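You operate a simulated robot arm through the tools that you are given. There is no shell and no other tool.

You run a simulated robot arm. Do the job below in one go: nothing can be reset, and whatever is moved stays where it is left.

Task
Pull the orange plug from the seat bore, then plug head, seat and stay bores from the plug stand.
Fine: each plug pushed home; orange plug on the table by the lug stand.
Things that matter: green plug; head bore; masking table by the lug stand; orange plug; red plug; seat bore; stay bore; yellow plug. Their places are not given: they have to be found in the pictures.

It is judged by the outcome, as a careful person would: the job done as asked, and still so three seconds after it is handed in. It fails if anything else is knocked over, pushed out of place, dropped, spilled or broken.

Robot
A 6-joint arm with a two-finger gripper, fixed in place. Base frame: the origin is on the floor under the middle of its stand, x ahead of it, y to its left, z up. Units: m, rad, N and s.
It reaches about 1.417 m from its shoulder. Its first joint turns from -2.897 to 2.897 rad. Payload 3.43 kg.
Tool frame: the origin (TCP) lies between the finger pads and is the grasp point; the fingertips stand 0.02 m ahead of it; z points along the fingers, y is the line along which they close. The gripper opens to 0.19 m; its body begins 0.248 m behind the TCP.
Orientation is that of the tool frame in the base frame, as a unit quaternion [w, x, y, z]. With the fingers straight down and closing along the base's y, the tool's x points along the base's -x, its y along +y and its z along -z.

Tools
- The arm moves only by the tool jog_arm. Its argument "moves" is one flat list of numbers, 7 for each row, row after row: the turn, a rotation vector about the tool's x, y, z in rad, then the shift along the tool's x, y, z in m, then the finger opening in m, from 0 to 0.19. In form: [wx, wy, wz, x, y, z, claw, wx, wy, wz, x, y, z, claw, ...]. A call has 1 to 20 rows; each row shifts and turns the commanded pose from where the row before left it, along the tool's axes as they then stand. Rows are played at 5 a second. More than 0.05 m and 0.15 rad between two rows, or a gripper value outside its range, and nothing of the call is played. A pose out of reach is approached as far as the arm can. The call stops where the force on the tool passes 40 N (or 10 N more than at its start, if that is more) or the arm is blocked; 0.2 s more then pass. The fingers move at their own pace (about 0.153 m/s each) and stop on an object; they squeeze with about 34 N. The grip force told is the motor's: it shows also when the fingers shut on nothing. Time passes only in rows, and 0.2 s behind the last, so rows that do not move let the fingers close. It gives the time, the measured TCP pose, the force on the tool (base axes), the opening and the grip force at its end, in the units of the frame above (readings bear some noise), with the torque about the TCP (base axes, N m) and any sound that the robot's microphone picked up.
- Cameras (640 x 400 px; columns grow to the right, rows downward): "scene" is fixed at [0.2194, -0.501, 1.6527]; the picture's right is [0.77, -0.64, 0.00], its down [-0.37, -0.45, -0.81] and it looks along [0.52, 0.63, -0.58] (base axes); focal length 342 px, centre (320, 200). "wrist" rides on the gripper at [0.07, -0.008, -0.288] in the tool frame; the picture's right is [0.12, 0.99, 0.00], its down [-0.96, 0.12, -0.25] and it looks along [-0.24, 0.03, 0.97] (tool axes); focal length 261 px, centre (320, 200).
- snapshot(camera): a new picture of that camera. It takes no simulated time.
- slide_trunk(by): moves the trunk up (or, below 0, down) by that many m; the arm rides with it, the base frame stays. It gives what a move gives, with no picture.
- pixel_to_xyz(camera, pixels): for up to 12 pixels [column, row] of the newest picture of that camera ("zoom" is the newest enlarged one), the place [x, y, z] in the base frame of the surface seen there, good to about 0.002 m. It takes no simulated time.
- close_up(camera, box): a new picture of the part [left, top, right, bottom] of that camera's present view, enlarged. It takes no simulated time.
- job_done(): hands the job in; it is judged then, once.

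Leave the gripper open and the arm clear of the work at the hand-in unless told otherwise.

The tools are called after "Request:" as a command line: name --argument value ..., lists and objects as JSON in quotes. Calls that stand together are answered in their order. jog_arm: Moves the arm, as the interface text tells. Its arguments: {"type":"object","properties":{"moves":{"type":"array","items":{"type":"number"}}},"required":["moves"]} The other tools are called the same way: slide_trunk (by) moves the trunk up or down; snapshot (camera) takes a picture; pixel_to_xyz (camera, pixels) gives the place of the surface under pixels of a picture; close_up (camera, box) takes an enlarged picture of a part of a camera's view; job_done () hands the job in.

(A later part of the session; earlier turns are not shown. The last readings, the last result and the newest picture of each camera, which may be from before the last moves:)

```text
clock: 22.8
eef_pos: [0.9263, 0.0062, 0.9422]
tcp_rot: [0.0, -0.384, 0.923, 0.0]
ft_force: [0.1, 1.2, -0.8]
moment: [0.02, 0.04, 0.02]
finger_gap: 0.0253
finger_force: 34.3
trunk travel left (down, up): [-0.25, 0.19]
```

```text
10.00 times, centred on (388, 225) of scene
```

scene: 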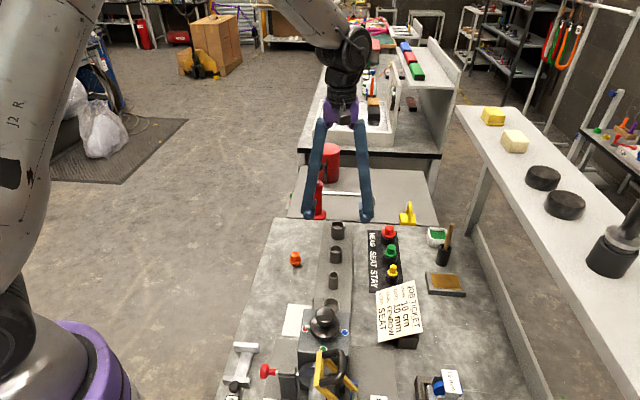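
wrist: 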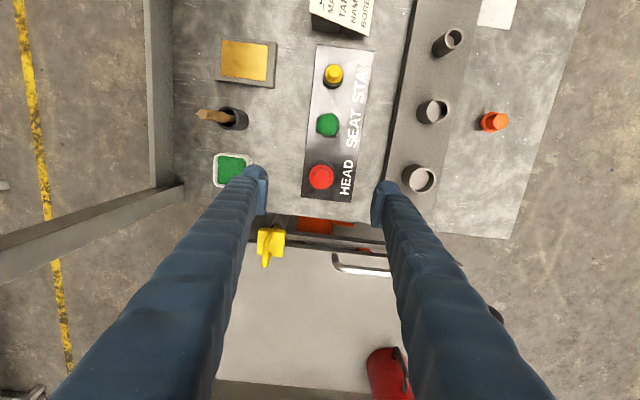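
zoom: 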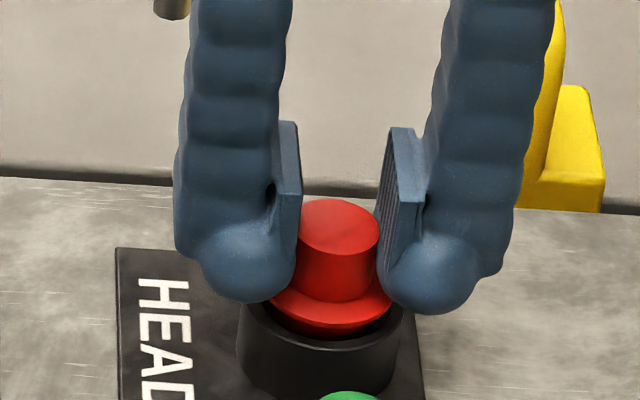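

Red is gripped (gap 25.3 mm) with no side load. I'll lift it straight out.

Request:
jog_arm --moves '[0, 0, 0, 0, 0, -0.005, 0.0, 0, 0, 0, 0, 0, -0.01, 0.0, 0, 0, 0, 0, 0, -0.015, 0.0, 0, 0, 0, 0, 0, -0.025, 0.0, 0, 0, 0, 0, 0, -0.03, 0.0, 0, 0, 0, 0, 0, -0.03, 0.0, 0, 0, 0, 0, 0, 0, 0.0]'

Request:
close_up --camera "scene" --box '[340, 175, 436, 235]'

Request:
close_up --camera "wrist" --box '[240, 120, 400, 220]'

```text
clock: 24.4
eef_pos: [0.926, 0.0056, 1.0567]
tcp_rot: [-0.001, -0.383, 0.924, 0.0]
ft_force: [0.7, -0.6, -0.1]
moment: [0.01, 0.01, 0.0]
finger_gap: 0.0253
finger_force: 34.2
trunk travel left (down, up): [-0.25, 0.19]
```

```text
6.67 times, centred on (388, 205) of scene
```

zoom: 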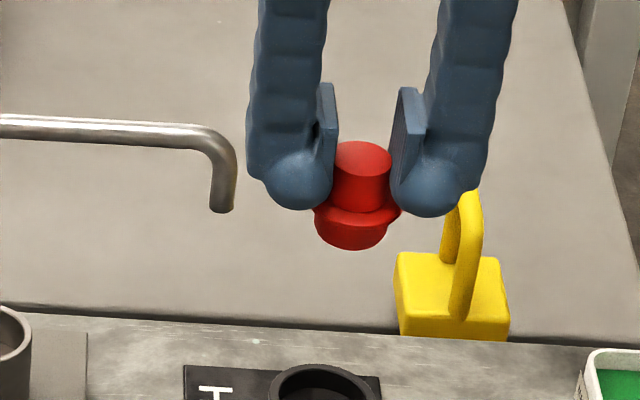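

```text
4.00 times, centred on (320, 170) of wrist
```

zoom: 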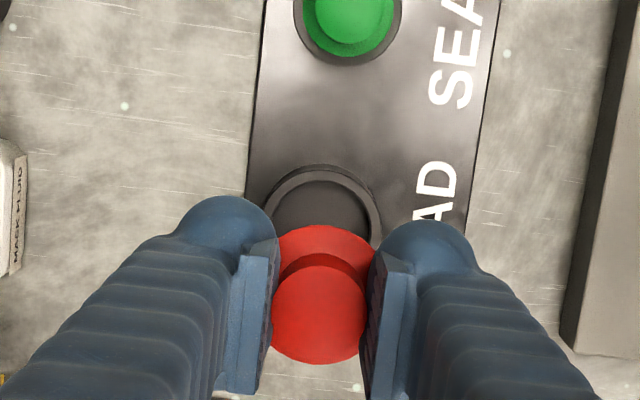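

Red is out and centred in the grip, with a tapered shank. I'll carry it at this height (shank bottom ~1.013, above the rims at 0.955) to above the head bore, then look.

Request:
jog_arm --moves '[0, 0, 0, 0.00424, 0.0328, 0, 0.0, 0, 0, 0, 0.00424, 0.0328, 0, 0.0, 0, 0, 0, 0.00424, 0.0328, 0, 0.0, 0, 0, 0, 0.00424, 0.0328, 0, 0.0, 0, 0, 0, 0.00424, 0.0328, 0, 0.0, 0, 0, 0, 0, 0, 0, 0.0, 0, 0, 0, 0, 0, 0, 0.0]'

Request:
snapshot --camera "wrist"

Request:
close_up --camera "wrist" --box '[272, 140, 368, 200]'

Request:
close_up --camera "scene" --box '[290, 185, 386, 245]'

```text
clock: 26.0
eef_pos: [0.7935, 0.1075, 1.0588]
tcp_rot: [0.0, -0.383, 0.924, 0.0]
ft_force: [-0.5, -0.9, -0.6]
moment: [0.05, 0.0, 0.01]
finger_gap: 0.0253
finger_force: 34.3
trunk travel left (down, up): [-0.25, 0.19]
```

```text
taken
```

wrist: 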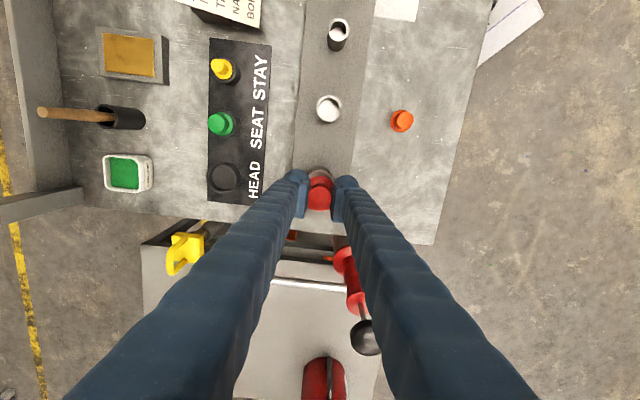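

```text
6.67 times, centred on (320, 170) of wrist
```

zoom: 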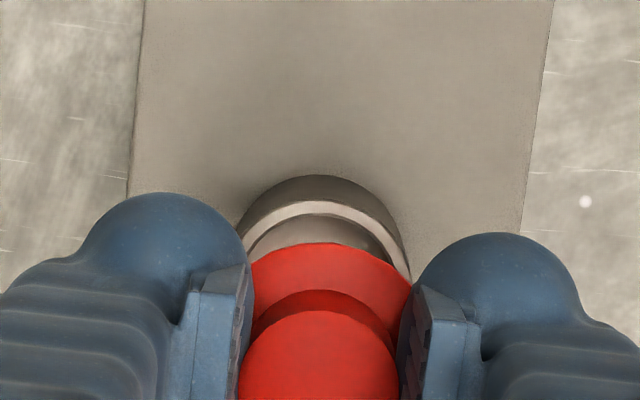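

```text
6.67 times, centred on (338, 215) of scene
```

zoom: 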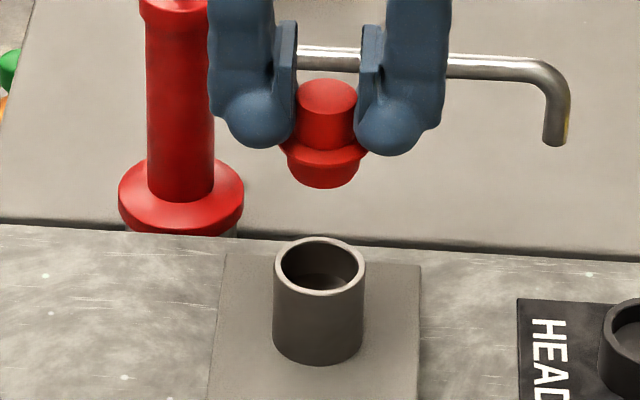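

The plug hangs above the head bore. I'll compare its position with the rim in this scene zoom: rim edges at (278,268), (361,268), (319,240), (319,293), and the knob top at about (328,97).

Request:
pixel_to_xyz --camera "zoom" --pixels '[[277, 268], [361, 268], [319, 239], [319, 294], [290, 247], [350, 247], [290, 288], [350, 288], [328, 82], [328, 113], [302, 97], [354, 97]]'

Request:
close_up --camera "wrist" --box '[296, 160, 344, 190]'

```text
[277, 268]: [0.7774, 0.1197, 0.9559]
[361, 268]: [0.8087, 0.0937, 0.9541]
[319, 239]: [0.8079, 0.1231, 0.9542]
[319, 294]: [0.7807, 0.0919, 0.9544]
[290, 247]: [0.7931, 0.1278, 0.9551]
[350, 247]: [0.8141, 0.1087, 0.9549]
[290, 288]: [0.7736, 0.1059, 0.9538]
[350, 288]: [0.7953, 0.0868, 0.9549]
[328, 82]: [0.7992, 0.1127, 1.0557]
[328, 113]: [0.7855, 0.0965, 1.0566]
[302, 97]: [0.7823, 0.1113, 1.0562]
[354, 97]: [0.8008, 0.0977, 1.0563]
```

```text
13.33 times, centred on (320, 175) of wrist
```

zoom: 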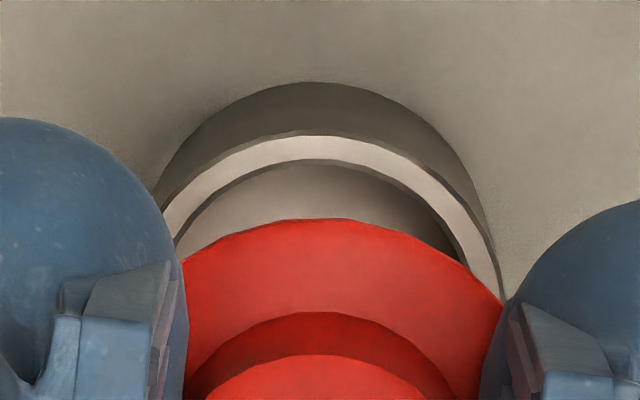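

The rim centre reads ≈(0.794, 0.107) and the knob ≈(0.792, 0.1047), so a few mm of correction along tool x is needed. The arm also seems to settle slowly after sideways moves, so I'll wait about 1 s and look again before correcting.

Request:
jog_arm --moves '[0, 0, 0, 0, 0, 0, 0.0, 0, 0, 0, 0, 0, 0, 0.0, 0, 0, 0, 0, 0, 0, 0.0, 0, 0, 0, 0, 0, 0, 0.0, 0, 0, 0, 0, 0, 0, 0.0]'

Request:
close_up --camera "wrist" --box '[296, 160, 344, 190]'

Request:
close_up --camera "scene" --box '[290, 185, 386, 245]'

Request:
pixel_to_xyz --camera "zoom" --pixels '[[277, 268], [361, 268], [319, 239], [319, 294], [328, 82], [328, 113], [302, 97], [354, 97], [310, 85], [346, 85], [310, 111], [346, 111]]'

```text
clock: 27.2
eef_pos: [0.7927, 0.1072, 1.058]
tcp_rot: [0.0, -0.383, 0.924, 0.0]
ft_force: [-0.2, 0.0, -0.6]
moment: [0.01, -0.01, 0.01]
finger_gap: 0.0255
finger_force: 33.9
trunk travel left (down, up): [-0.25, 0.19]
```

```text
13.33 times, centred on (320, 175) of wrist
```

zoom: 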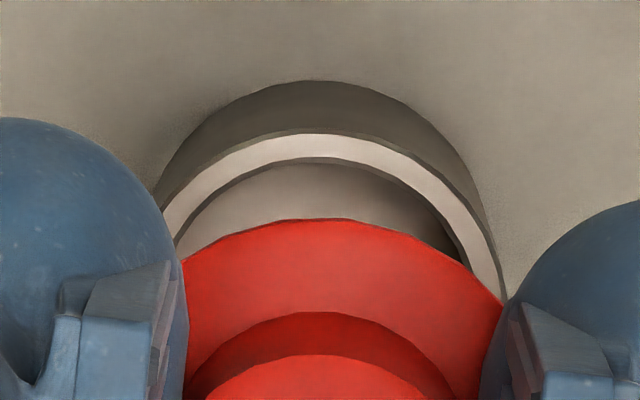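

```text
6.67 times, centred on (338, 215) of scene
```

zoom: 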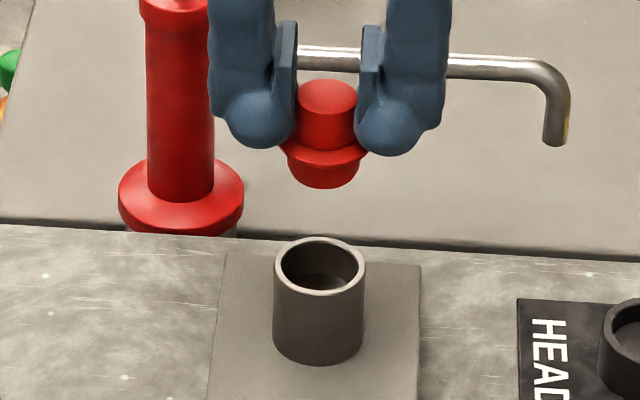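

```text
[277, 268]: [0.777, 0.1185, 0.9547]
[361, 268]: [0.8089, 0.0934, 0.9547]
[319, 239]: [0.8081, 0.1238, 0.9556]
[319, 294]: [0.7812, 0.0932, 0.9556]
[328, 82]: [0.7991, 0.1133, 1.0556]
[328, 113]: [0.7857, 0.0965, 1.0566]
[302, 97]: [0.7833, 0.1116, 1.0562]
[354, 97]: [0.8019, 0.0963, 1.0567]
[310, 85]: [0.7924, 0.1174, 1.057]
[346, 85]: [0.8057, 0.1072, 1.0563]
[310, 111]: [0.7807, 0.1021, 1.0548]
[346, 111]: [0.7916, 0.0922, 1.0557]
```

The reading is unchanged, so the arm has settled. Both cameras say the bore is about 2.4 mm further along tool -x, and y is centred. I'll correct and descend until the shank end is just above the rim (TCP ≈1.004), then look again.

Request:
jog_arm --moves '[0, 0, 0, -0.0024, 0, 0, 0.0, 0, 0, 0, 0, 0, 0.02, 0.0, 0, 0, 0, 0, 0, 0.02, 0.0, 0, 0, 0, 0, 0, 0.014, 0.0, 0, 0, 0, 0, 0, 0, 0.0, 0, 0, 0, 0, 0, 0, 0.0]'

Request:
close_up --camera "wrist" --box '[280, 165, 360, 215]'

Request:
close_up --camera "scene" --box '[306, 205, 370, 245]'

```text
clock: 28.6
eef_pos: [0.7968, 0.1099, 1.0041]
tcp_rot: [0.0, -0.384, 0.924, -0.001]
ft_force: [-1.1, 0.2, -1.0]
moment: [0.01, 0.0, -0.04]
finger_gap: 0.0254
finger_force: 34.0
trunk travel left (down, up): [-0.25, 0.19]
```

```text
8.00 times, centred on (320, 190) of wrist
```

zoom: 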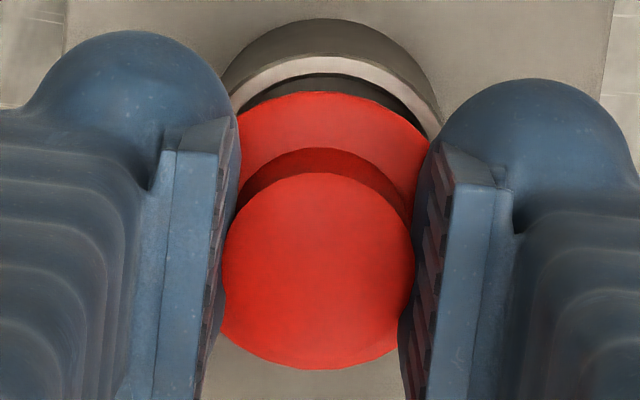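

```text
10.00 times, centred on (338, 225) of scene
```

zoom: 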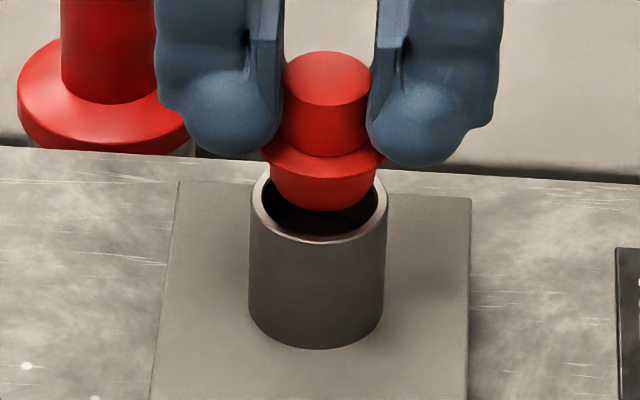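

I'll measure plug against rim once more in this scene zoom.

Request:
pixel_to_xyz --camera "zoom" --pixels '[[327, 55], [327, 102], [289, 78], [365, 78], [300, 60], [354, 96], [354, 60], [300, 96], [253, 203], [384, 203], [319, 240], [280, 229]]'

```text
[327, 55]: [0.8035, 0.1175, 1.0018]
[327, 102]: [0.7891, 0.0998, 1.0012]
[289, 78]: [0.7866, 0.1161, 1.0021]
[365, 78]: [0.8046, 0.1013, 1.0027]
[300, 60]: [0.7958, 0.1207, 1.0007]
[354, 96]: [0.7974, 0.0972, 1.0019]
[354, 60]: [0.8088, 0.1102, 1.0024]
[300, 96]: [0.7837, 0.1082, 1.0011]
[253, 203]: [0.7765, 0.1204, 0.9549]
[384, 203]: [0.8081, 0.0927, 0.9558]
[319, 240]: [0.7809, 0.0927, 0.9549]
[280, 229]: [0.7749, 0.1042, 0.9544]
```

Scene and wrist now agree that the plug has gone about 3 mm too far along tool -x. I'll step back +2.8 mm in x and check again.

Request:
jog_arm --moves '[0, 0, 0, 0.0028, 0, 0, 0.0, 0, 0, 0, 0, 0, 0, 0.0, 0, 0, 0, 0, 0, 0, 0.0]'

Request:
close_up --camera "wrist" --box '[280, 165, 360, 215]'

Request:
close_up --camera "scene" --box '[306, 205, 370, 245]'

Request:
pixel_to_xyz --camera "zoom" --pixels '[[325, 58], [325, 104], [287, 80], [363, 80], [298, 62], [352, 98], [352, 62], [298, 98], [253, 203], [384, 203], [319, 240], [280, 229]]'

```text
clock: 29.4
eef_pos: [0.7935, 0.108, 1.0042]
tcp_rot: [0.0, -0.384, 0.923, -0.001]
ft_force: [-0.8, 0.6, -0.8]
moment: [-0.03, 0.01, 0.04]
finger_gap: 0.0255
finger_force: 34.7
trunk travel left (down, up): [-0.25, 0.19]
```

```text
8.00 times, centred on (320, 190) of wrist
```

zoom: 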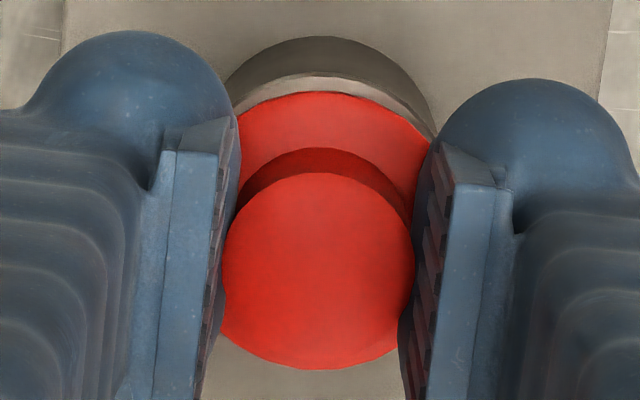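

```text
10.00 times, centred on (338, 225) of scene
```

zoom: 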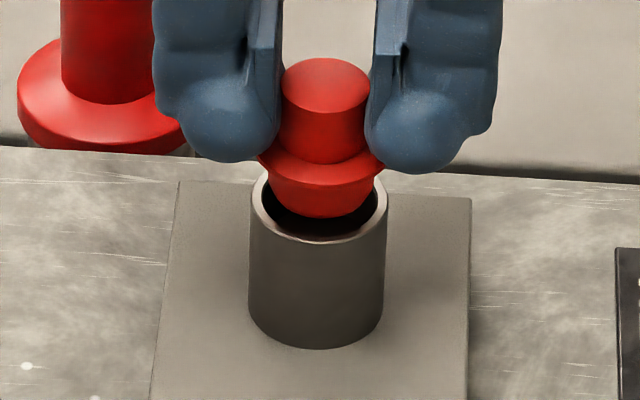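

```text
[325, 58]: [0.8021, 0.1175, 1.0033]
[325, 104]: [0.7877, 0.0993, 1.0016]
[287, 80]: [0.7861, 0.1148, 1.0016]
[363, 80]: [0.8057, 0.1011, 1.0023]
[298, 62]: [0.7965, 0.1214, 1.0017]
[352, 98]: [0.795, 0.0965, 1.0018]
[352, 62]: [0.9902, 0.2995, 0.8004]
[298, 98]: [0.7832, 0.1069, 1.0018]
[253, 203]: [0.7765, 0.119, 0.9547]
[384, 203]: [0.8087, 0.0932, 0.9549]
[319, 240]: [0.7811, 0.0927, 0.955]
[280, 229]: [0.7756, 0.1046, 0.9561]
```

The plug is now centred on the bore to within about 1 mm in both views. I'll lower slowly in 4 mm steps and watch the force. The flange should reach the rim at TCP ≈0.982.

Request:
jog_arm --moves '[0, 0, 0, 0, 0, 0.004, 0.0, 0, 0, 0, 0, 0, 0.004, 0.0, 0, 0, 0, 0, 0, 0.004, 0.0, 0, 0, 0, 0, 0, 0, 0.0]'

Request:
close_up --camera "scene" --box '[306, 205, 370, 245]'

Request:
close_up --camera "wrist" --box '[280, 165, 360, 215]'

```text
clock: 30.4
eef_pos: [0.7943, 0.109, 0.9909]
tcp_rot: [0.0, -0.384, 0.923, 0.001]
ft_force: [-0.8, 10.6, 5.3]
moment: [0.13, -0.05, 0.02]
finger_gap: 0.0253
finger_force: 33.8
trunk travel left (down, up): [-0.25, 0.19]
```

```text
10.00 times, centred on (338, 225) of scene
```

zoom: 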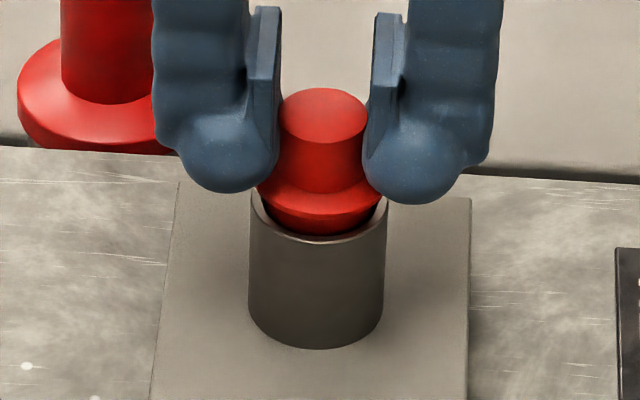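

```text
8.00 times, centred on (320, 190) of wrist
```

zoom: 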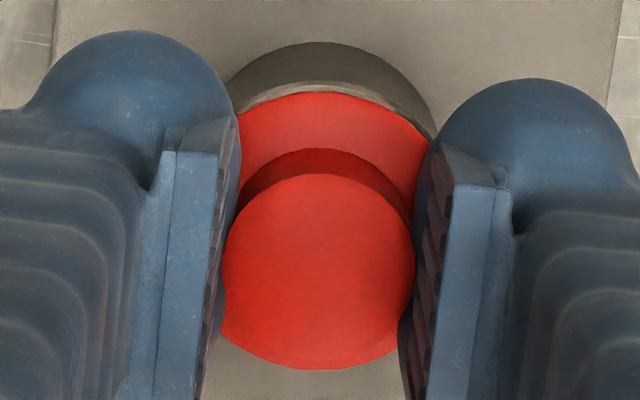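

A side force of about 10 N in base +y shows the shank touching the bore wall. I'll yield about 1 mm along the force (tool -x, +y) and read again.

Request:
jog_arm --moves '[0, 0, 0, -0.0009, 0.0011, 0, 0.0, 0, 0, 0, 0, 0, 0, 0.0]'

```text
clock: 31.0
eef_pos: [0.7948, 0.1078, 0.9913]
tcp_rot: [0.0, -0.384, 0.923, 0.0]
ft_force: [0.4, 7.0, 5.1]
moment: [0.04, -0.09, 0.01]
finger_gap: 0.0254
finger_force: 34.1
trunk travel left (down, up): [-0.25, 0.19]
```

The side force is down to 7 N. I'll shift another 1 mm the same way.

Request:
jog_arm --moves '[0, 0, 0, -0.001, 0.001, 0, 0.0, 0, 0, 0, 0, 0, 0, 0.0]'

Request:
close_up --camera "scene" --box '[306, 205, 370, 245]'

Request:
close_up --camera "wrist" --box '[280, 165, 360, 215]'

```text
clock: 31.6
eef_pos: [0.7944, 0.1077, 0.9913]
tcp_rot: [0.0, -0.384, 0.923, 0.0]
ft_force: [2.9, -6.2, 2.1]
moment: [-0.13, -0.03, 0.0]
finger_gap: 0.0256
finger_force: 34.6
trunk travel left (down, up): [-0.25, 0.19]
```

```text
10.00 times, centred on (338, 225) of scene
```

zoom: 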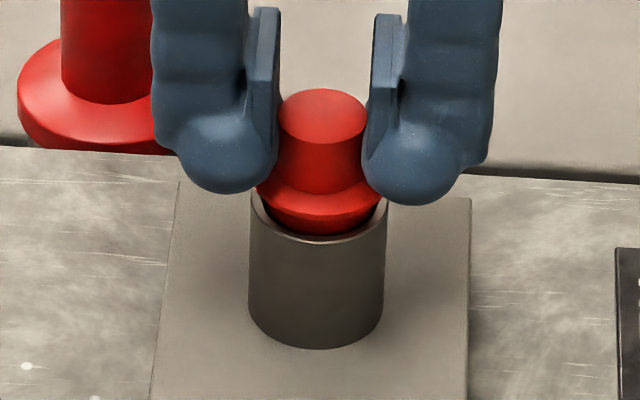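

```text
8.00 times, centred on (320, 190) of wrist
```

zoom: 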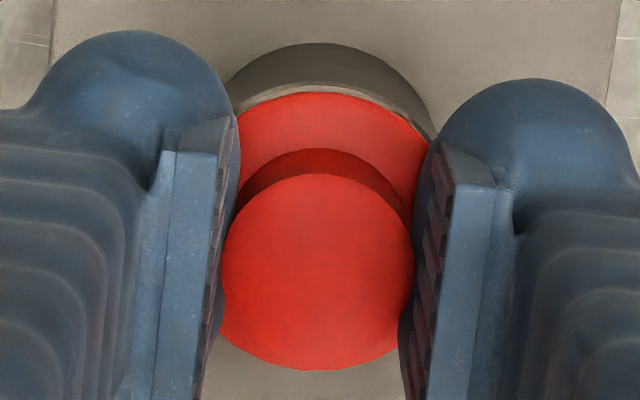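

The force has reversed (-6 N), so the centre is about half a millimetre back. I'll shift y -0.5 mm and x +0.3 mm, then continue down 2 mm.

Request:
jog_arm --moves '[0, 0, 0, 0.0003, -0.0005, 0, 0.0, 0, 0, 0, 0, 0, 0.002, 0.0, 0, 0, 0, 0, 0, 0, 0.0]'

```text
clock: 32.4
eef_pos: [0.7932, 0.1082, 0.9879]
tcp_rot: [0.0, -0.383, 0.924, 0.0]
ft_force: [4.3, -7.3, 4.4]
moment: [-0.08, -0.08, 0.0]
finger_gap: 0.0255
finger_force: 33.3
trunk travel left (down, up): [-0.25, 0.19]
```

It is moving down (0.988). The side load is about 8 N along tool -y, so I'll ease 0.8 mm that way and go down 2 mm more.

Request:
jog_arm --moves '[0, 0, 0, 0.0003, -0.0008, 0, 0.0, 0, 0, 0, 0, 0, 0.002, 0.0, 0, 0, 0, 0, 0, 0, 0.0]'

```text
clock: 33.2
eef_pos: [0.7941, 0.1085, 0.9861]
tcp_rot: [-0.001, -0.384, 0.923, 0.001]
ft_force: [-0.5, -2.3, 3.6]
moment: [0.03, -0.06, 0.0]
finger_gap: 0.0253
finger_force: 33.9
trunk travel left (down, up): [-0.25, 0.19]
```

The side load is nearly gone. I'll keep lowering 1 mm at a time until the flange seats.

Request:
jog_arm --moves '[0, 0, 0, 0, 0, 0.001, 0.0, 0, 0, 0, 0, 0, 0.001, 0.0, 0, 0, 0, 0, 0, 0.001, 0.0, 0, 0, 0, 0, 0, 0, 0.0]'

Request:
close_up --camera "scene" --box '[306, 205, 370, 245]'

```text
clock: 34.2
eef_pos: [0.7952, 0.1098, 0.9843]
tcp_rot: [0.0, -0.383, 0.924, 0.0]
ft_force: [-1.6, -0.5, 3.9]
moment: [0.0, 0.02, 0.04]
finger_gap: 0.0254
finger_force: 34.0
trunk travel left (down, up): [-0.25, 0.19]
```

```text
10.00 times, centred on (338, 225) of scene
```

zoom: 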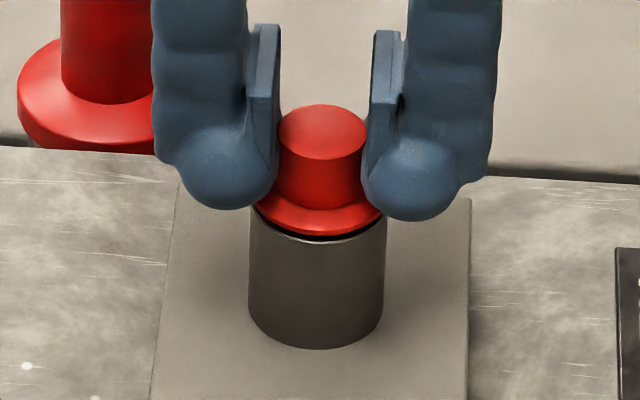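

A thin gap of about 1–2 mm remains under the flange. I'll continue down in 1 mm steps.

Request:
jog_arm --moves '[0, 0, 0, 0, 0, 0.001, 0.0, 0, 0, 0, 0, 0, 0.001, 0.0, 0, 0, 0, 0, 0, 0, 0.0]'

Request:
close_up --camera "scene" --box '[306, 205, 370, 245]'

```text
clock: 35.0
eef_pos: [0.7941, 0.1084, 0.9827]
tcp_rot: [0.0, -0.384, 0.923, 0.0]
ft_force: [-3.1, -0.6, 5.7]
moment: [-0.02, 0.03, 0.0]
finger_gap: 0.0254
finger_force: 34.2
trunk travel left (down, up): [-0.25, 0.19]
```

```text
10.00 times, centred on (338, 225) of scene
```

zoom: 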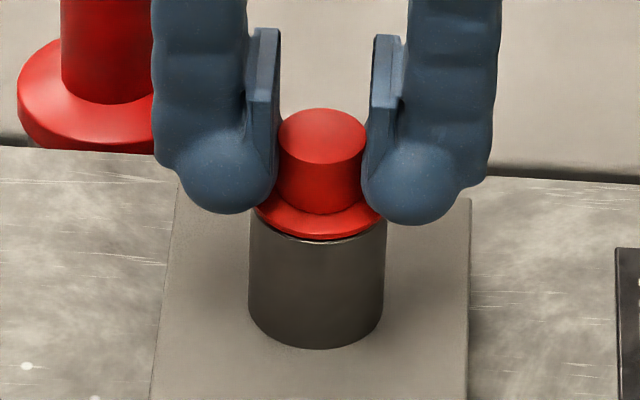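

The gap is closing and the force is still low (5.7 N). I'll take more 1 mm steps until it bottoms out.

Request:
jog_arm --moves '[0, 0, 0, 0, 0, 0.001, 0.0, 0, 0, 0, 0, 0, 0.001, 0.0, 0, 0, 0, 0, 0, 0, 0.0]'

Request:
close_up --camera "scene" --box '[306, 205, 370, 245]'

```text
clock: 35.8
eef_pos: [0.7936, 0.1077, 0.982]
tcp_rot: [0.0, -0.383, 0.924, -0.001]
ft_force: [-2.0, 0.7, 23.8]
moment: [-0.07, 0.0, 0.0]
finger_gap: 0.0253
finger_force: 34.0
trunk travel left (down, up): [-0.25, 0.19]
```

```text
10.00 times, centred on (338, 225) of scene
```

zoom: 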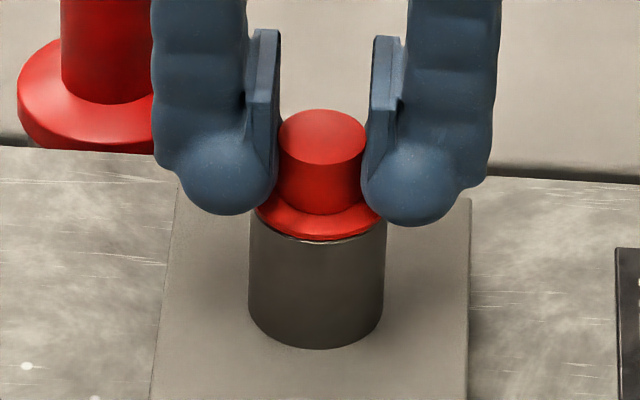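

The force jumped to 24 N, so the flange is on the rim. I'll back off 1 mm to unload, open, and rise a little to inspect.

Request:
jog_arm --moves '[0, 0, 0, 0, 0, -0.001, 0.0, 0, 0, 0, 0, 0, 0, 0.03, 0, 0, 0, 0, 0, 0, 0.06, 0, 0, 0, 0, 0, 0, 0.08, 0, 0, 0, 0, 0, -0.02, 0.08, 0, 0, 0, 0, 0, -0.03, 0.1, 0, 0, 0, 0, 0, -0.04, 0.12, 0, 0, 0, 0, 0, -0.015, 0.12, 0, 0, 0, 0, 0, 0, 0.12]'

Request:
close_up --camera "scene" --box '[306, 205, 370, 245]'

Request:
close_up --camera "wrist" --box '[272, 150, 368, 210]'

```text
clock: 37.8
eef_pos: [0.7936, 0.107, 1.0889]
tcp_rot: [0.0, -0.383, 0.924, 0.001]
ft_force: [0.3, 0.3, -0.1]
moment: [-0.03, 0.03, -0.01]
finger_gap: 0.1204
finger_force: 0.0
trunk travel left (down, up): [-0.25, 0.19]
```

```text
10.00 times, centred on (338, 225) of scene
```

zoom: 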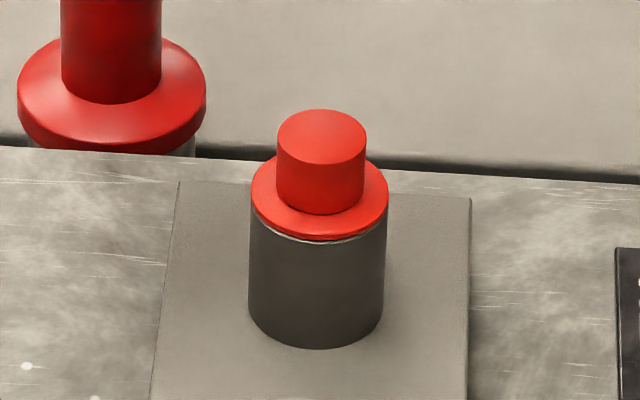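

```text
6.67 times, centred on (320, 180) of wrist
```

zoom: 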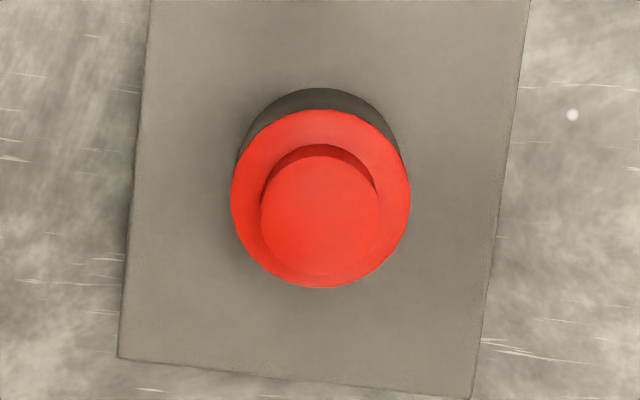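

The red plug sits in the head lug. I'll check its knob-top and flange heights against the orange plug when seated (0.981 and ~0.960).

Request:
close_up --camera "scene" --box '[322, 212, 354, 232]'

Request:
pixel_to_xyz --camera "zoom" --pixels '[[320, 120], [280, 120], [360, 120], [320, 150], [320, 290], [320, 300], [240, 250], [400, 260], [200, 200], [440, 200], [320, 345], [220, 300]]'

```text
16.00 times, centred on (338, 222) of scene
```

zoom: 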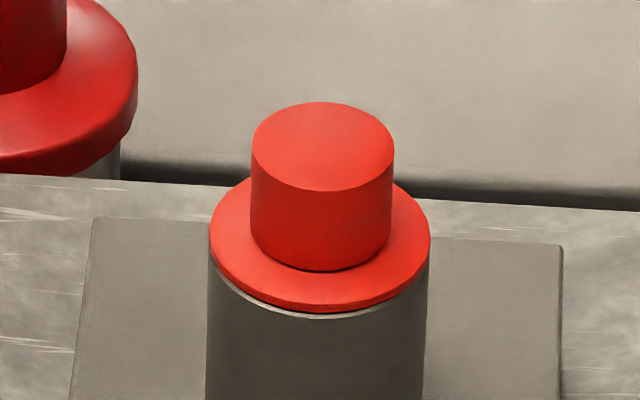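

```text
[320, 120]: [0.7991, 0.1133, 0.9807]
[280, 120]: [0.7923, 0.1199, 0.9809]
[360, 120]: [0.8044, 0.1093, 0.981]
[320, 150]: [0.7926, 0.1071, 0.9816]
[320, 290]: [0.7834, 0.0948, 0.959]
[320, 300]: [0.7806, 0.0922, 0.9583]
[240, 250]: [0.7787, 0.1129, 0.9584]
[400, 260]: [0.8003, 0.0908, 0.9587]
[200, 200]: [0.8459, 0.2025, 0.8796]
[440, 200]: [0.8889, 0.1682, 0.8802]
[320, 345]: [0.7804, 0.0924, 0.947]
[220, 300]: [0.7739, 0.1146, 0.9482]
```

The red knob top is at 0.981 and its flange at 0.959, matching the home position. The green plug is next: I'll move to above it, about (0.8626, -0.057), at this height.

Request:
jog_arm --moves '[0, 0, 0, 0.01354, -0.0329, 0, 0.12, 0, 0, 0, 0.01354, -0.0329, 0, 0.12, 0, 0, 0, 0.01354, -0.0329, 0, 0.12, 0, 0, 0, 0.01354, -0.0329, 0, 0.12, 0, 0, 0, 0.01354, -0.0329, 0, 0.1, 0, 0, 0, 0, 0, 0, 0.08, 0, 0, 0, 0, 0, 0.03, 0.08, 0, 0, 0, 0, 0, 0.03, 0.08, 0, 0, 0, 0, 0, 0.03, 0.08, 0, 0, 0, 0, 0, 0, 0.08, 0, 0, 0, 0, 0, 0, 0.08]'

Request:
close_up --camera "wrist" --box '[240, 130, 400, 230]'

Request:
close_up --camera "scene" --box '[340, 205, 436, 265]'

```text
clock: 40.2
eef_pos: [0.8636, -0.055, 0.9964]
tcp_rot: [0.0, -0.384, 0.923, 0.0]
ft_force: [0.5, 0.7, 0.5]
moment: [-0.03, -0.02, 0.0]
finger_gap: 0.0799
finger_force: 0.1
trunk travel left (down, up): [-0.25, 0.19]
```

```text
4.00 times, centred on (320, 180) of wrist
```

zoom: 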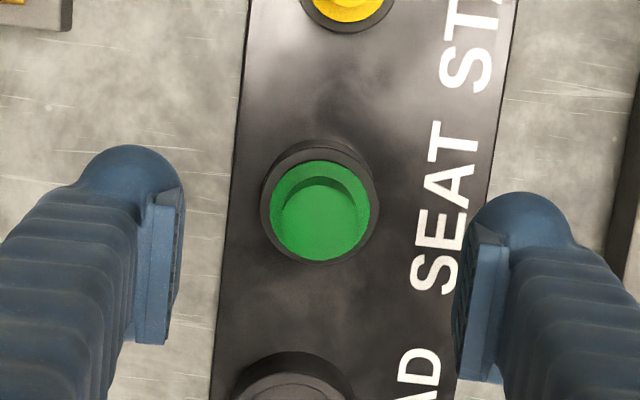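

```text
6.67 times, centred on (388, 235) of scene
```

zoom: 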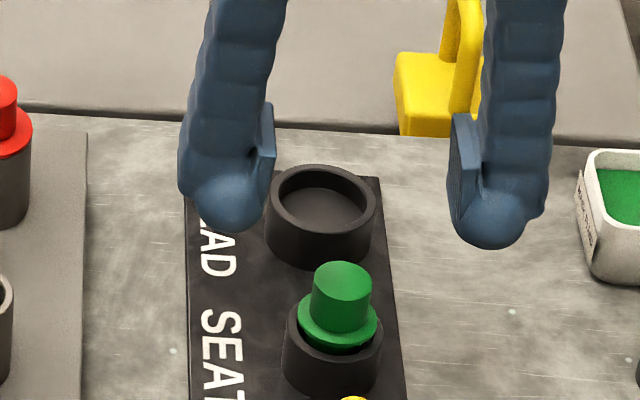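

The green knob looks a few mm toward tool +x of the grip centre. I'll check it in the scene zoom, with the knob centre at (342,281).

Request:
pixel_to_xyz --camera "zoom" --pixels '[[342, 265], [342, 297], [316, 281], [368, 281], [324, 270], [360, 292], [360, 270], [324, 292], [342, 330], [342, 325]]'

Request:
close_up --camera "wrist" --box '[288, 165, 352, 205]'

```text
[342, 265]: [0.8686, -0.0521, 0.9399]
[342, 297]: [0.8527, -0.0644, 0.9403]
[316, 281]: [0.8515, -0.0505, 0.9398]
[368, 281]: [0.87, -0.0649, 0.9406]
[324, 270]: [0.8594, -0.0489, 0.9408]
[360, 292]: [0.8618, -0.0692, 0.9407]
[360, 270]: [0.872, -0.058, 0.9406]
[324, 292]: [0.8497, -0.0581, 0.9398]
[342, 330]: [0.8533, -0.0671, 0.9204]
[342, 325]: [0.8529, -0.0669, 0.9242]
```

```text
10.00 times, centred on (320, 185) of wrist
```

zoom: 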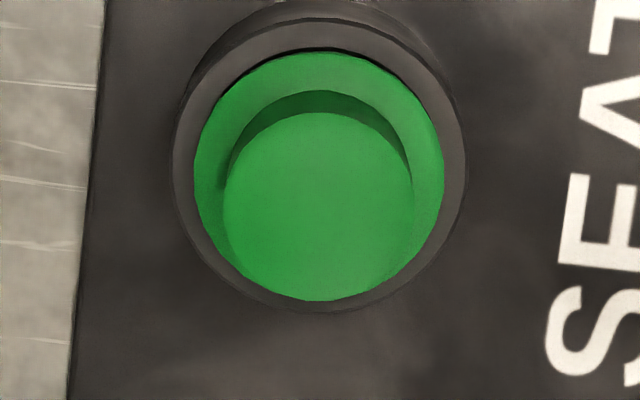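

Both views put the green knob about 4.5 mm toward tool +x, with y centred. I'll shift and descend to TCP ≈0.9425.

Request:
jog_arm --moves '[0, 0, 0, 0.0045, 0, 0, 0.08, 0, 0, 0, 0, 0, 0.02, 0.08, 0, 0, 0, 0, 0, 0.02, 0.08, 0, 0, 0, 0, 0, 0.012, 0.08, 0, 0, 0, 0, 0, 0, 0.08, 0, 0, 0, 0, 0, 0, 0.08]'

Request:
close_up --camera "wrist" --box '[240, 140, 400, 240]'

Request:
close_up --camera "scene" --box '[350, 215, 430, 265]'

```text
clock: 41.6
eef_pos: [0.8597, -0.0585, 0.9441]
tcp_rot: [0.0, -0.384, 0.923, 0.0]
ft_force: [0.1, -0.2, 0.2]
moment: [-0.01, -0.02, 0.05]
finger_gap: 0.0801
finger_force: 0.1
trunk travel left (down, up): [-0.25, 0.19]
```

```text
4.00 times, centred on (320, 190) of wrist
```

zoom: 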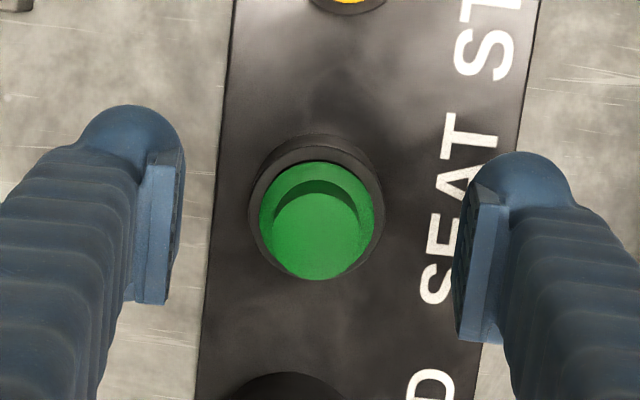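

```text
8.00 times, centred on (390, 240) of scene
```

zoom: 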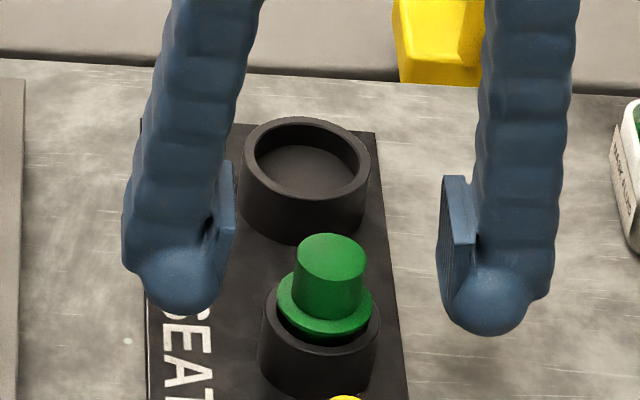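

The knob is now at the grip reference: full-image (319,199) against the reference (319.7,198.8). I'll nudge y -0.7 mm, lower 1.5 mm and close.

Request:
jog_arm --moves '[0, 0, 0, 0, -0.0007, 0.0015, 0.08, 0, 0, 0, 0, 0, 0, 0.05, 0, 0, 0, 0, 0, 0, 0.02, 0, 0, 0, 0, 0, 0, 0.0, 0, 0, 0, 0, 0, 0, 0.0, 0, 0, 0, 0, 0, 0, 0.0]'

Request:
close_up --camera "scene" --box '[350, 215, 430, 265]'

```text
clock: 43.0
eef_pos: [0.8617, -0.0596, 0.9418]
tcp_rot: [0.0, -0.383, 0.924, 0.0]
ft_force: [0.5, -0.5, 1.6]
moment: [-0.03, -0.02, 0.05]
finger_gap: 0.0233
finger_force: 33.9
trunk travel left (down, up): [-0.25, 0.19]
```

```text
8.00 times, centred on (390, 240) of scene
```

zoom: 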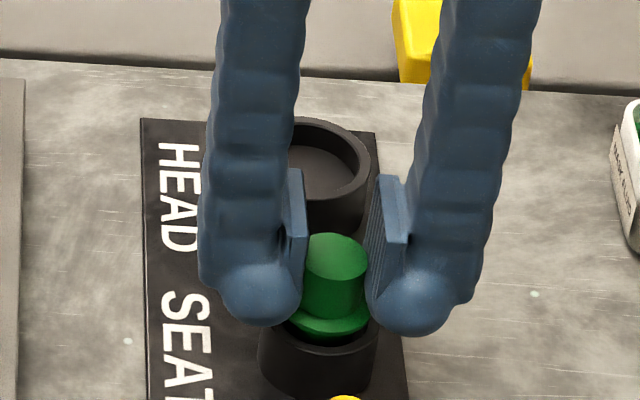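

Green is gripped (gap 23.3 mm). I'll lift it straight out, then carry it at z≈1.057 to above the seat bore.

Request:
jog_arm --moves '[0, 0, 0, 0, 0, -0.005, 0.0, 0, 0, 0, 0, 0, -0.01, 0.0, 0, 0, 0, 0, 0, -0.015, 0.0, 0, 0, 0, 0, 0, -0.025, 0.0, 0, 0, 0, 0, 0, -0.03, 0.0, 0, 0, 0, 0, 0, -0.03, 0.0, 0, 0, 0, 0, 0, 0, 0.0, 0, 0, 0, 0.00742, 0.03292, 0, 0.0, 0, 0, 0, 0.00742, 0.03292, 0, 0.0, 0, 0, 0, 0.00742, 0.03292, 0, 0.0, 0, 0, 0, 0.00742, 0.03292, 0, 0.0, 0, 0, 0, 0.00742, 0.03292, 0, 0.0, 0, 0, 0, 0, 0, 0, 0.0, 0, 0, 0, 0, 0, 0, 0.0, 0, 0, 0, 0, 0, 0, 0.0]'

Request:
close_up --camera "wrist" --box '[280, 160, 360, 210]'

Request:
close_up --camera "scene" --box '[296, 205, 376, 255]'

```text
clock: 46.2
eef_pos: [0.7183, 0.0298, 1.0574]
tcp_rot: [0.0, -0.383, 0.924, -0.001]
ft_force: [-0.6, -0.3, 0.5]
moment: [-0.03, -0.02, -0.02]
finger_gap: 0.0231
finger_force: 33.6
trunk travel left (down, up): [-0.25, 0.19]
```

```text
8.00 times, centred on (320, 185) of wrist
```

zoom: 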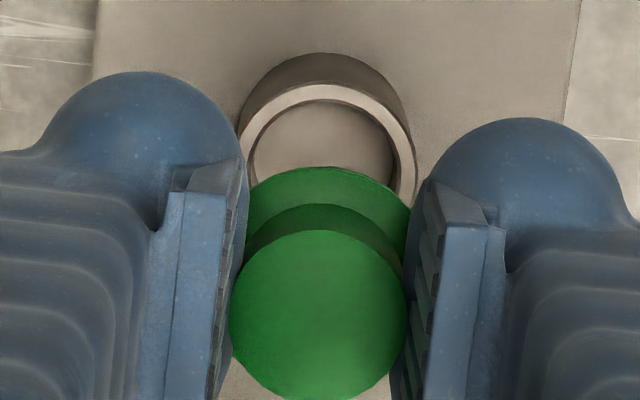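

```text
8.00 times, centred on (336, 230) of scene
```

zoom: 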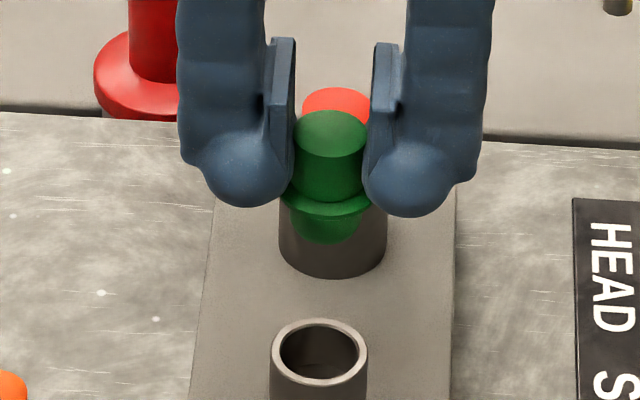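

I'll measure plug against the seat rim in this scene zoom: knob centre ≈(330,134), rim centre ≈(319,350).

Request:
pixel_to_xyz --camera "zoom" --pixels '[[330, 116], [330, 152], [300, 134], [360, 134], [310, 120], [350, 148], [274, 350], [364, 350], [319, 321], [319, 380], [288, 328], [350, 372]]'

```text
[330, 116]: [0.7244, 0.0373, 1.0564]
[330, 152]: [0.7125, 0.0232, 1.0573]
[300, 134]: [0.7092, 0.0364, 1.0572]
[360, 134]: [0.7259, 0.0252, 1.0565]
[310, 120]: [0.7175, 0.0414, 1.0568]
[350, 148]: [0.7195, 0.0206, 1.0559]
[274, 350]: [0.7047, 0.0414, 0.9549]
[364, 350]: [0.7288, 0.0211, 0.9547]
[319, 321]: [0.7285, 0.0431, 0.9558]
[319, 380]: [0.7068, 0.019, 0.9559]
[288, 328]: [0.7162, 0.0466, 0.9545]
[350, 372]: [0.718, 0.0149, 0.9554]
```

The scene view says the offset is (+0.5, +0.9) mm and the wrist view says (+3, +1.3) mm in tool x, y. I'll apply (+1.5, +1.0) mm and descend to just above the rim for a finer check.

Request:
jog_arm --moves '[0, 0, 0, 0.0015, 0.001, 0, 0.0, 0, 0, 0, 0, 0, 0.02, 0.0, 0, 0, 0, 0, 0, 0.02, 0.0, 0, 0, 0, 0, 0, 0.013, 0.0, 0, 0, 0, 0, 0, 0, 0.0, 0, 0, 0, 0, 0, 0, 0.0]'

Request:
close_up --camera "wrist" --box '[280, 165, 360, 215]'

Request:
close_up --camera "scene" --box '[304, 225, 368, 265]'

```text
clock: 47.6
eef_pos: [0.7175, 0.0306, 1.0052]
tcp_rot: [-0.001, -0.383, 0.924, 0.0]
ft_force: [-0.4, -0.1, -0.9]
moment: [-0.02, -0.01, -0.03]
finger_gap: 0.0231
finger_force: 34.0
trunk travel left (down, up): [-0.25, 0.19]
```

```text
8.00 times, centred on (320, 190) of wrist
```

zoom: 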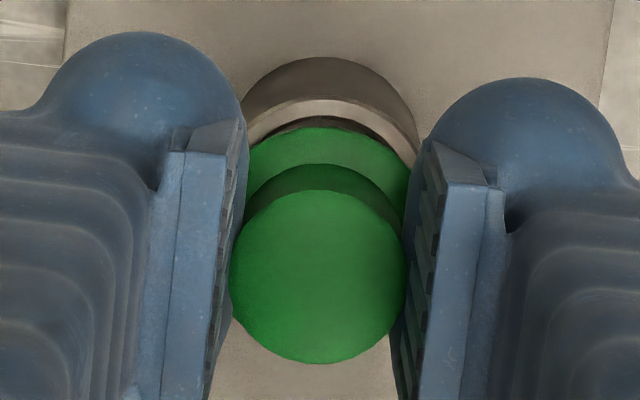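

```text
10.00 times, centred on (336, 245) of scene
```

zoom: 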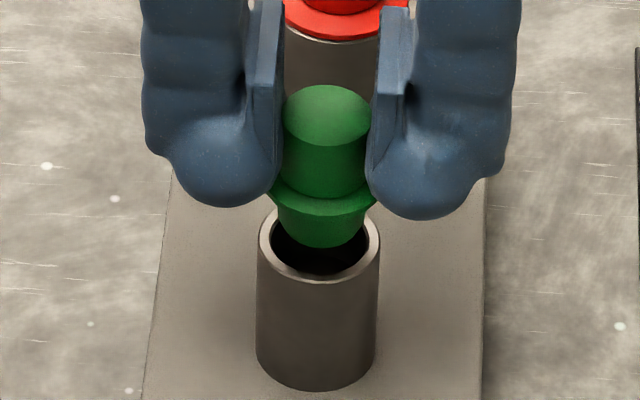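

The plug is close to centred. Both views suggest about 1 mm more in tool +y. I'll apply (-0.4, +1.0) mm and lower in small steps while watching the force.

Request:
jog_arm --moves '[0, 0, 0, -0.0004, 0.001, 0, 0.0, 0, 0, 0, 0, 0, 0.004, 0.0, 0, 0, 0, 0, 0, 0.004, 0.0, 0, 0, 0, 0, 0, 0.003, 0.0, 0, 0, 0, 0, 0, 0, 0.0]'

Request:
close_up --camera "scene" --box '[304, 225, 368, 265]'

```text
clock: 48.8
eef_pos: [0.7155, 0.0311, 0.9951]
tcp_rot: [-0.001, -0.383, 0.924, 0.0]
ft_force: [0.0, -2.5, -0.2]
moment: [-0.1, 0.0, 0.01]
finger_gap: 0.023
finger_force: 34.5
trunk travel left (down, up): [-0.25, 0.19]
```

```text
10.00 times, centred on (336, 245) of scene
```

zoom: 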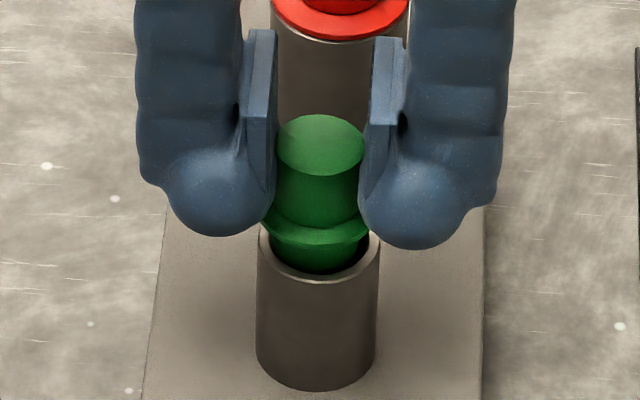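

It has entered with only a light side load (2.5 N). I'll ease y -0.6 mm, x +0.3 mm and go down 4 mm more.

Request:
jog_arm --moves '[0, 0, 0, 0.0003, -0.0006, 0, 0.0, 0, 0, 0, 0, 0, 0.002, 0.0, 0, 0, 0, 0, 0, 0.002, 0.0, 0, 0, 0, 0, 0, 0, 0.0]'

```text
clock: 49.8
eef_pos: [0.7154, 0.0308, 0.9919]
tcp_rot: [0.0, -0.384, 0.923, 0.0]
ft_force: [-2.5, -9.5, 4.8]
moment: [-0.11, 0.04, -0.02]
finger_gap: 0.023
finger_force: 33.7
trunk travel left (down, up): [-0.25, 0.19]
```

The side load is now 10 N (tool +x 8.5, -y 4.9). I'll yield (+1.0, -0.6) mm and re-read.

Request:
jog_arm --moves '[0, 0, 0, 0.001, -0.0006, 0, 0.0, 0, 0, 0, 0, 0, 0, 0.0]'

```text
clock: 50.4
eef_pos: [0.7169, 0.0292, 0.991]
tcp_rot: [-0.001, -0.384, 0.923, 0.0]
ft_force: [-0.1, 2.4, 0.5]
moment: [0.1, -0.07, -0.03]
finger_gap: 0.0229
finger_force: 33.8
trunk travel left (down, up): [-0.25, 0.19]
```

The load is gone. I'll continue down 2 mm twice.

Request:
jog_arm --moves '[0, 0, 0, 0, 0, 0.002, 0.0, 0, 0, 0, 0, 0, 0.002, 0.0, 0, 0, 0, 0, 0, 0, 0.0]'

```text
clock: 51.2
eef_pos: [0.7152, 0.0295, 0.9869]
tcp_rot: [0.0, -0.384, 0.923, 0.0]
ft_force: [-2.1, -0.9, 6.1]
moment: [-0.02, 0.01, 0.0]
finger_gap: 0.023
finger_force: 34.1
trunk travel left (down, up): [-0.25, 0.19]
```

Clean so far at z 0.987 with low loads. I'll take more 1 mm steps.

Request:
jog_arm --moves '[0, 0, 0, 0, 0, 0.001, 0.0, 0, 0, 0, 0, 0, 0.001, 0.0, 0, 0, 0, 0, 0, 0.001, 0.0, 0, 0, 0, 0, 0, 0, 0.0]'

Request:
close_up --camera "scene" --box '[304, 225, 368, 265]'

```text
clock: 52.2
eef_pos: [0.717, 0.0302, 0.984]
tcp_rot: [0.0, -0.384, 0.923, 0.001]
ft_force: [0.4, -3.8, 5.6]
moment: [-0.05, -0.03, -0.01]
finger_gap: 0.0227
finger_force: 34.2
trunk travel left (down, up): [-0.25, 0.19]
```

```text
10.00 times, centred on (336, 245) of scene
```

zoom: 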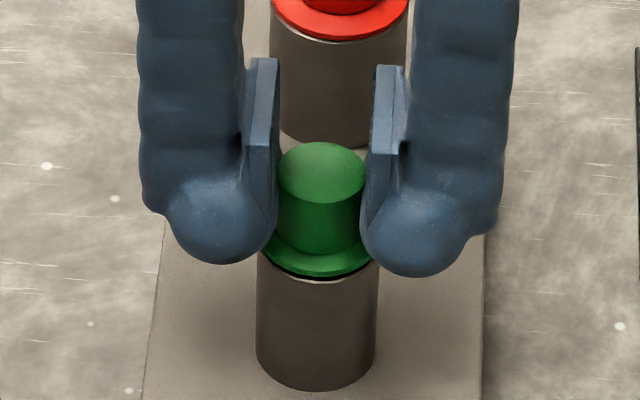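

Almost home, with a thin dark line still visible under the flange. I'll go down in 1 mm steps until the force rises.

Request:
jog_arm --moves '[0, 0, 0, 0, 0, 0.001, 0.0, 0, 0, 0, 0, 0, 0.001, 0.0, 0, 0, 0, 0, 0, 0, 0.0]'

```text
clock: 53.0
eef_pos: [0.7159, 0.0295, 0.9825]
tcp_rot: [0.0, -0.383, 0.924, 0.0]
ft_force: [-0.7, -1.7, 13.9]
moment: [-0.01, -0.06, -0.02]
finger_gap: 0.0235
finger_force: 34.1
trunk travel left (down, up): [-0.25, 0.19]
```

The force is rising (14 N). One more 0.7 mm press to confirm it is home.

Request:
jog_arm --moves '[0, 0, 0, 0, 0, 0.0007, 0.0, 0, 0, 0, 0, 0, 0, 0.0]'

Request:
close_up --camera "scene" --box '[304, 225, 368, 265]'

```text
clock: 53.6
eef_pos: [0.7168, 0.03, 0.9823]
tcp_rot: [0.001, -0.384, 0.923, -0.001]
ft_force: [-1.5, -0.6, 25.6]
moment: [0.02, -0.05, 0.01]
finger_gap: 0.0226
finger_force: 33.4
trunk travel left (down, up): [-0.25, 0.19]
```

```text
10.00 times, centred on (336, 245) of scene
```

zoom: 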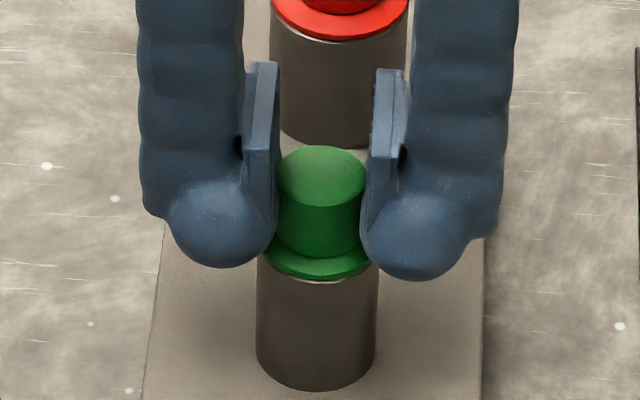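

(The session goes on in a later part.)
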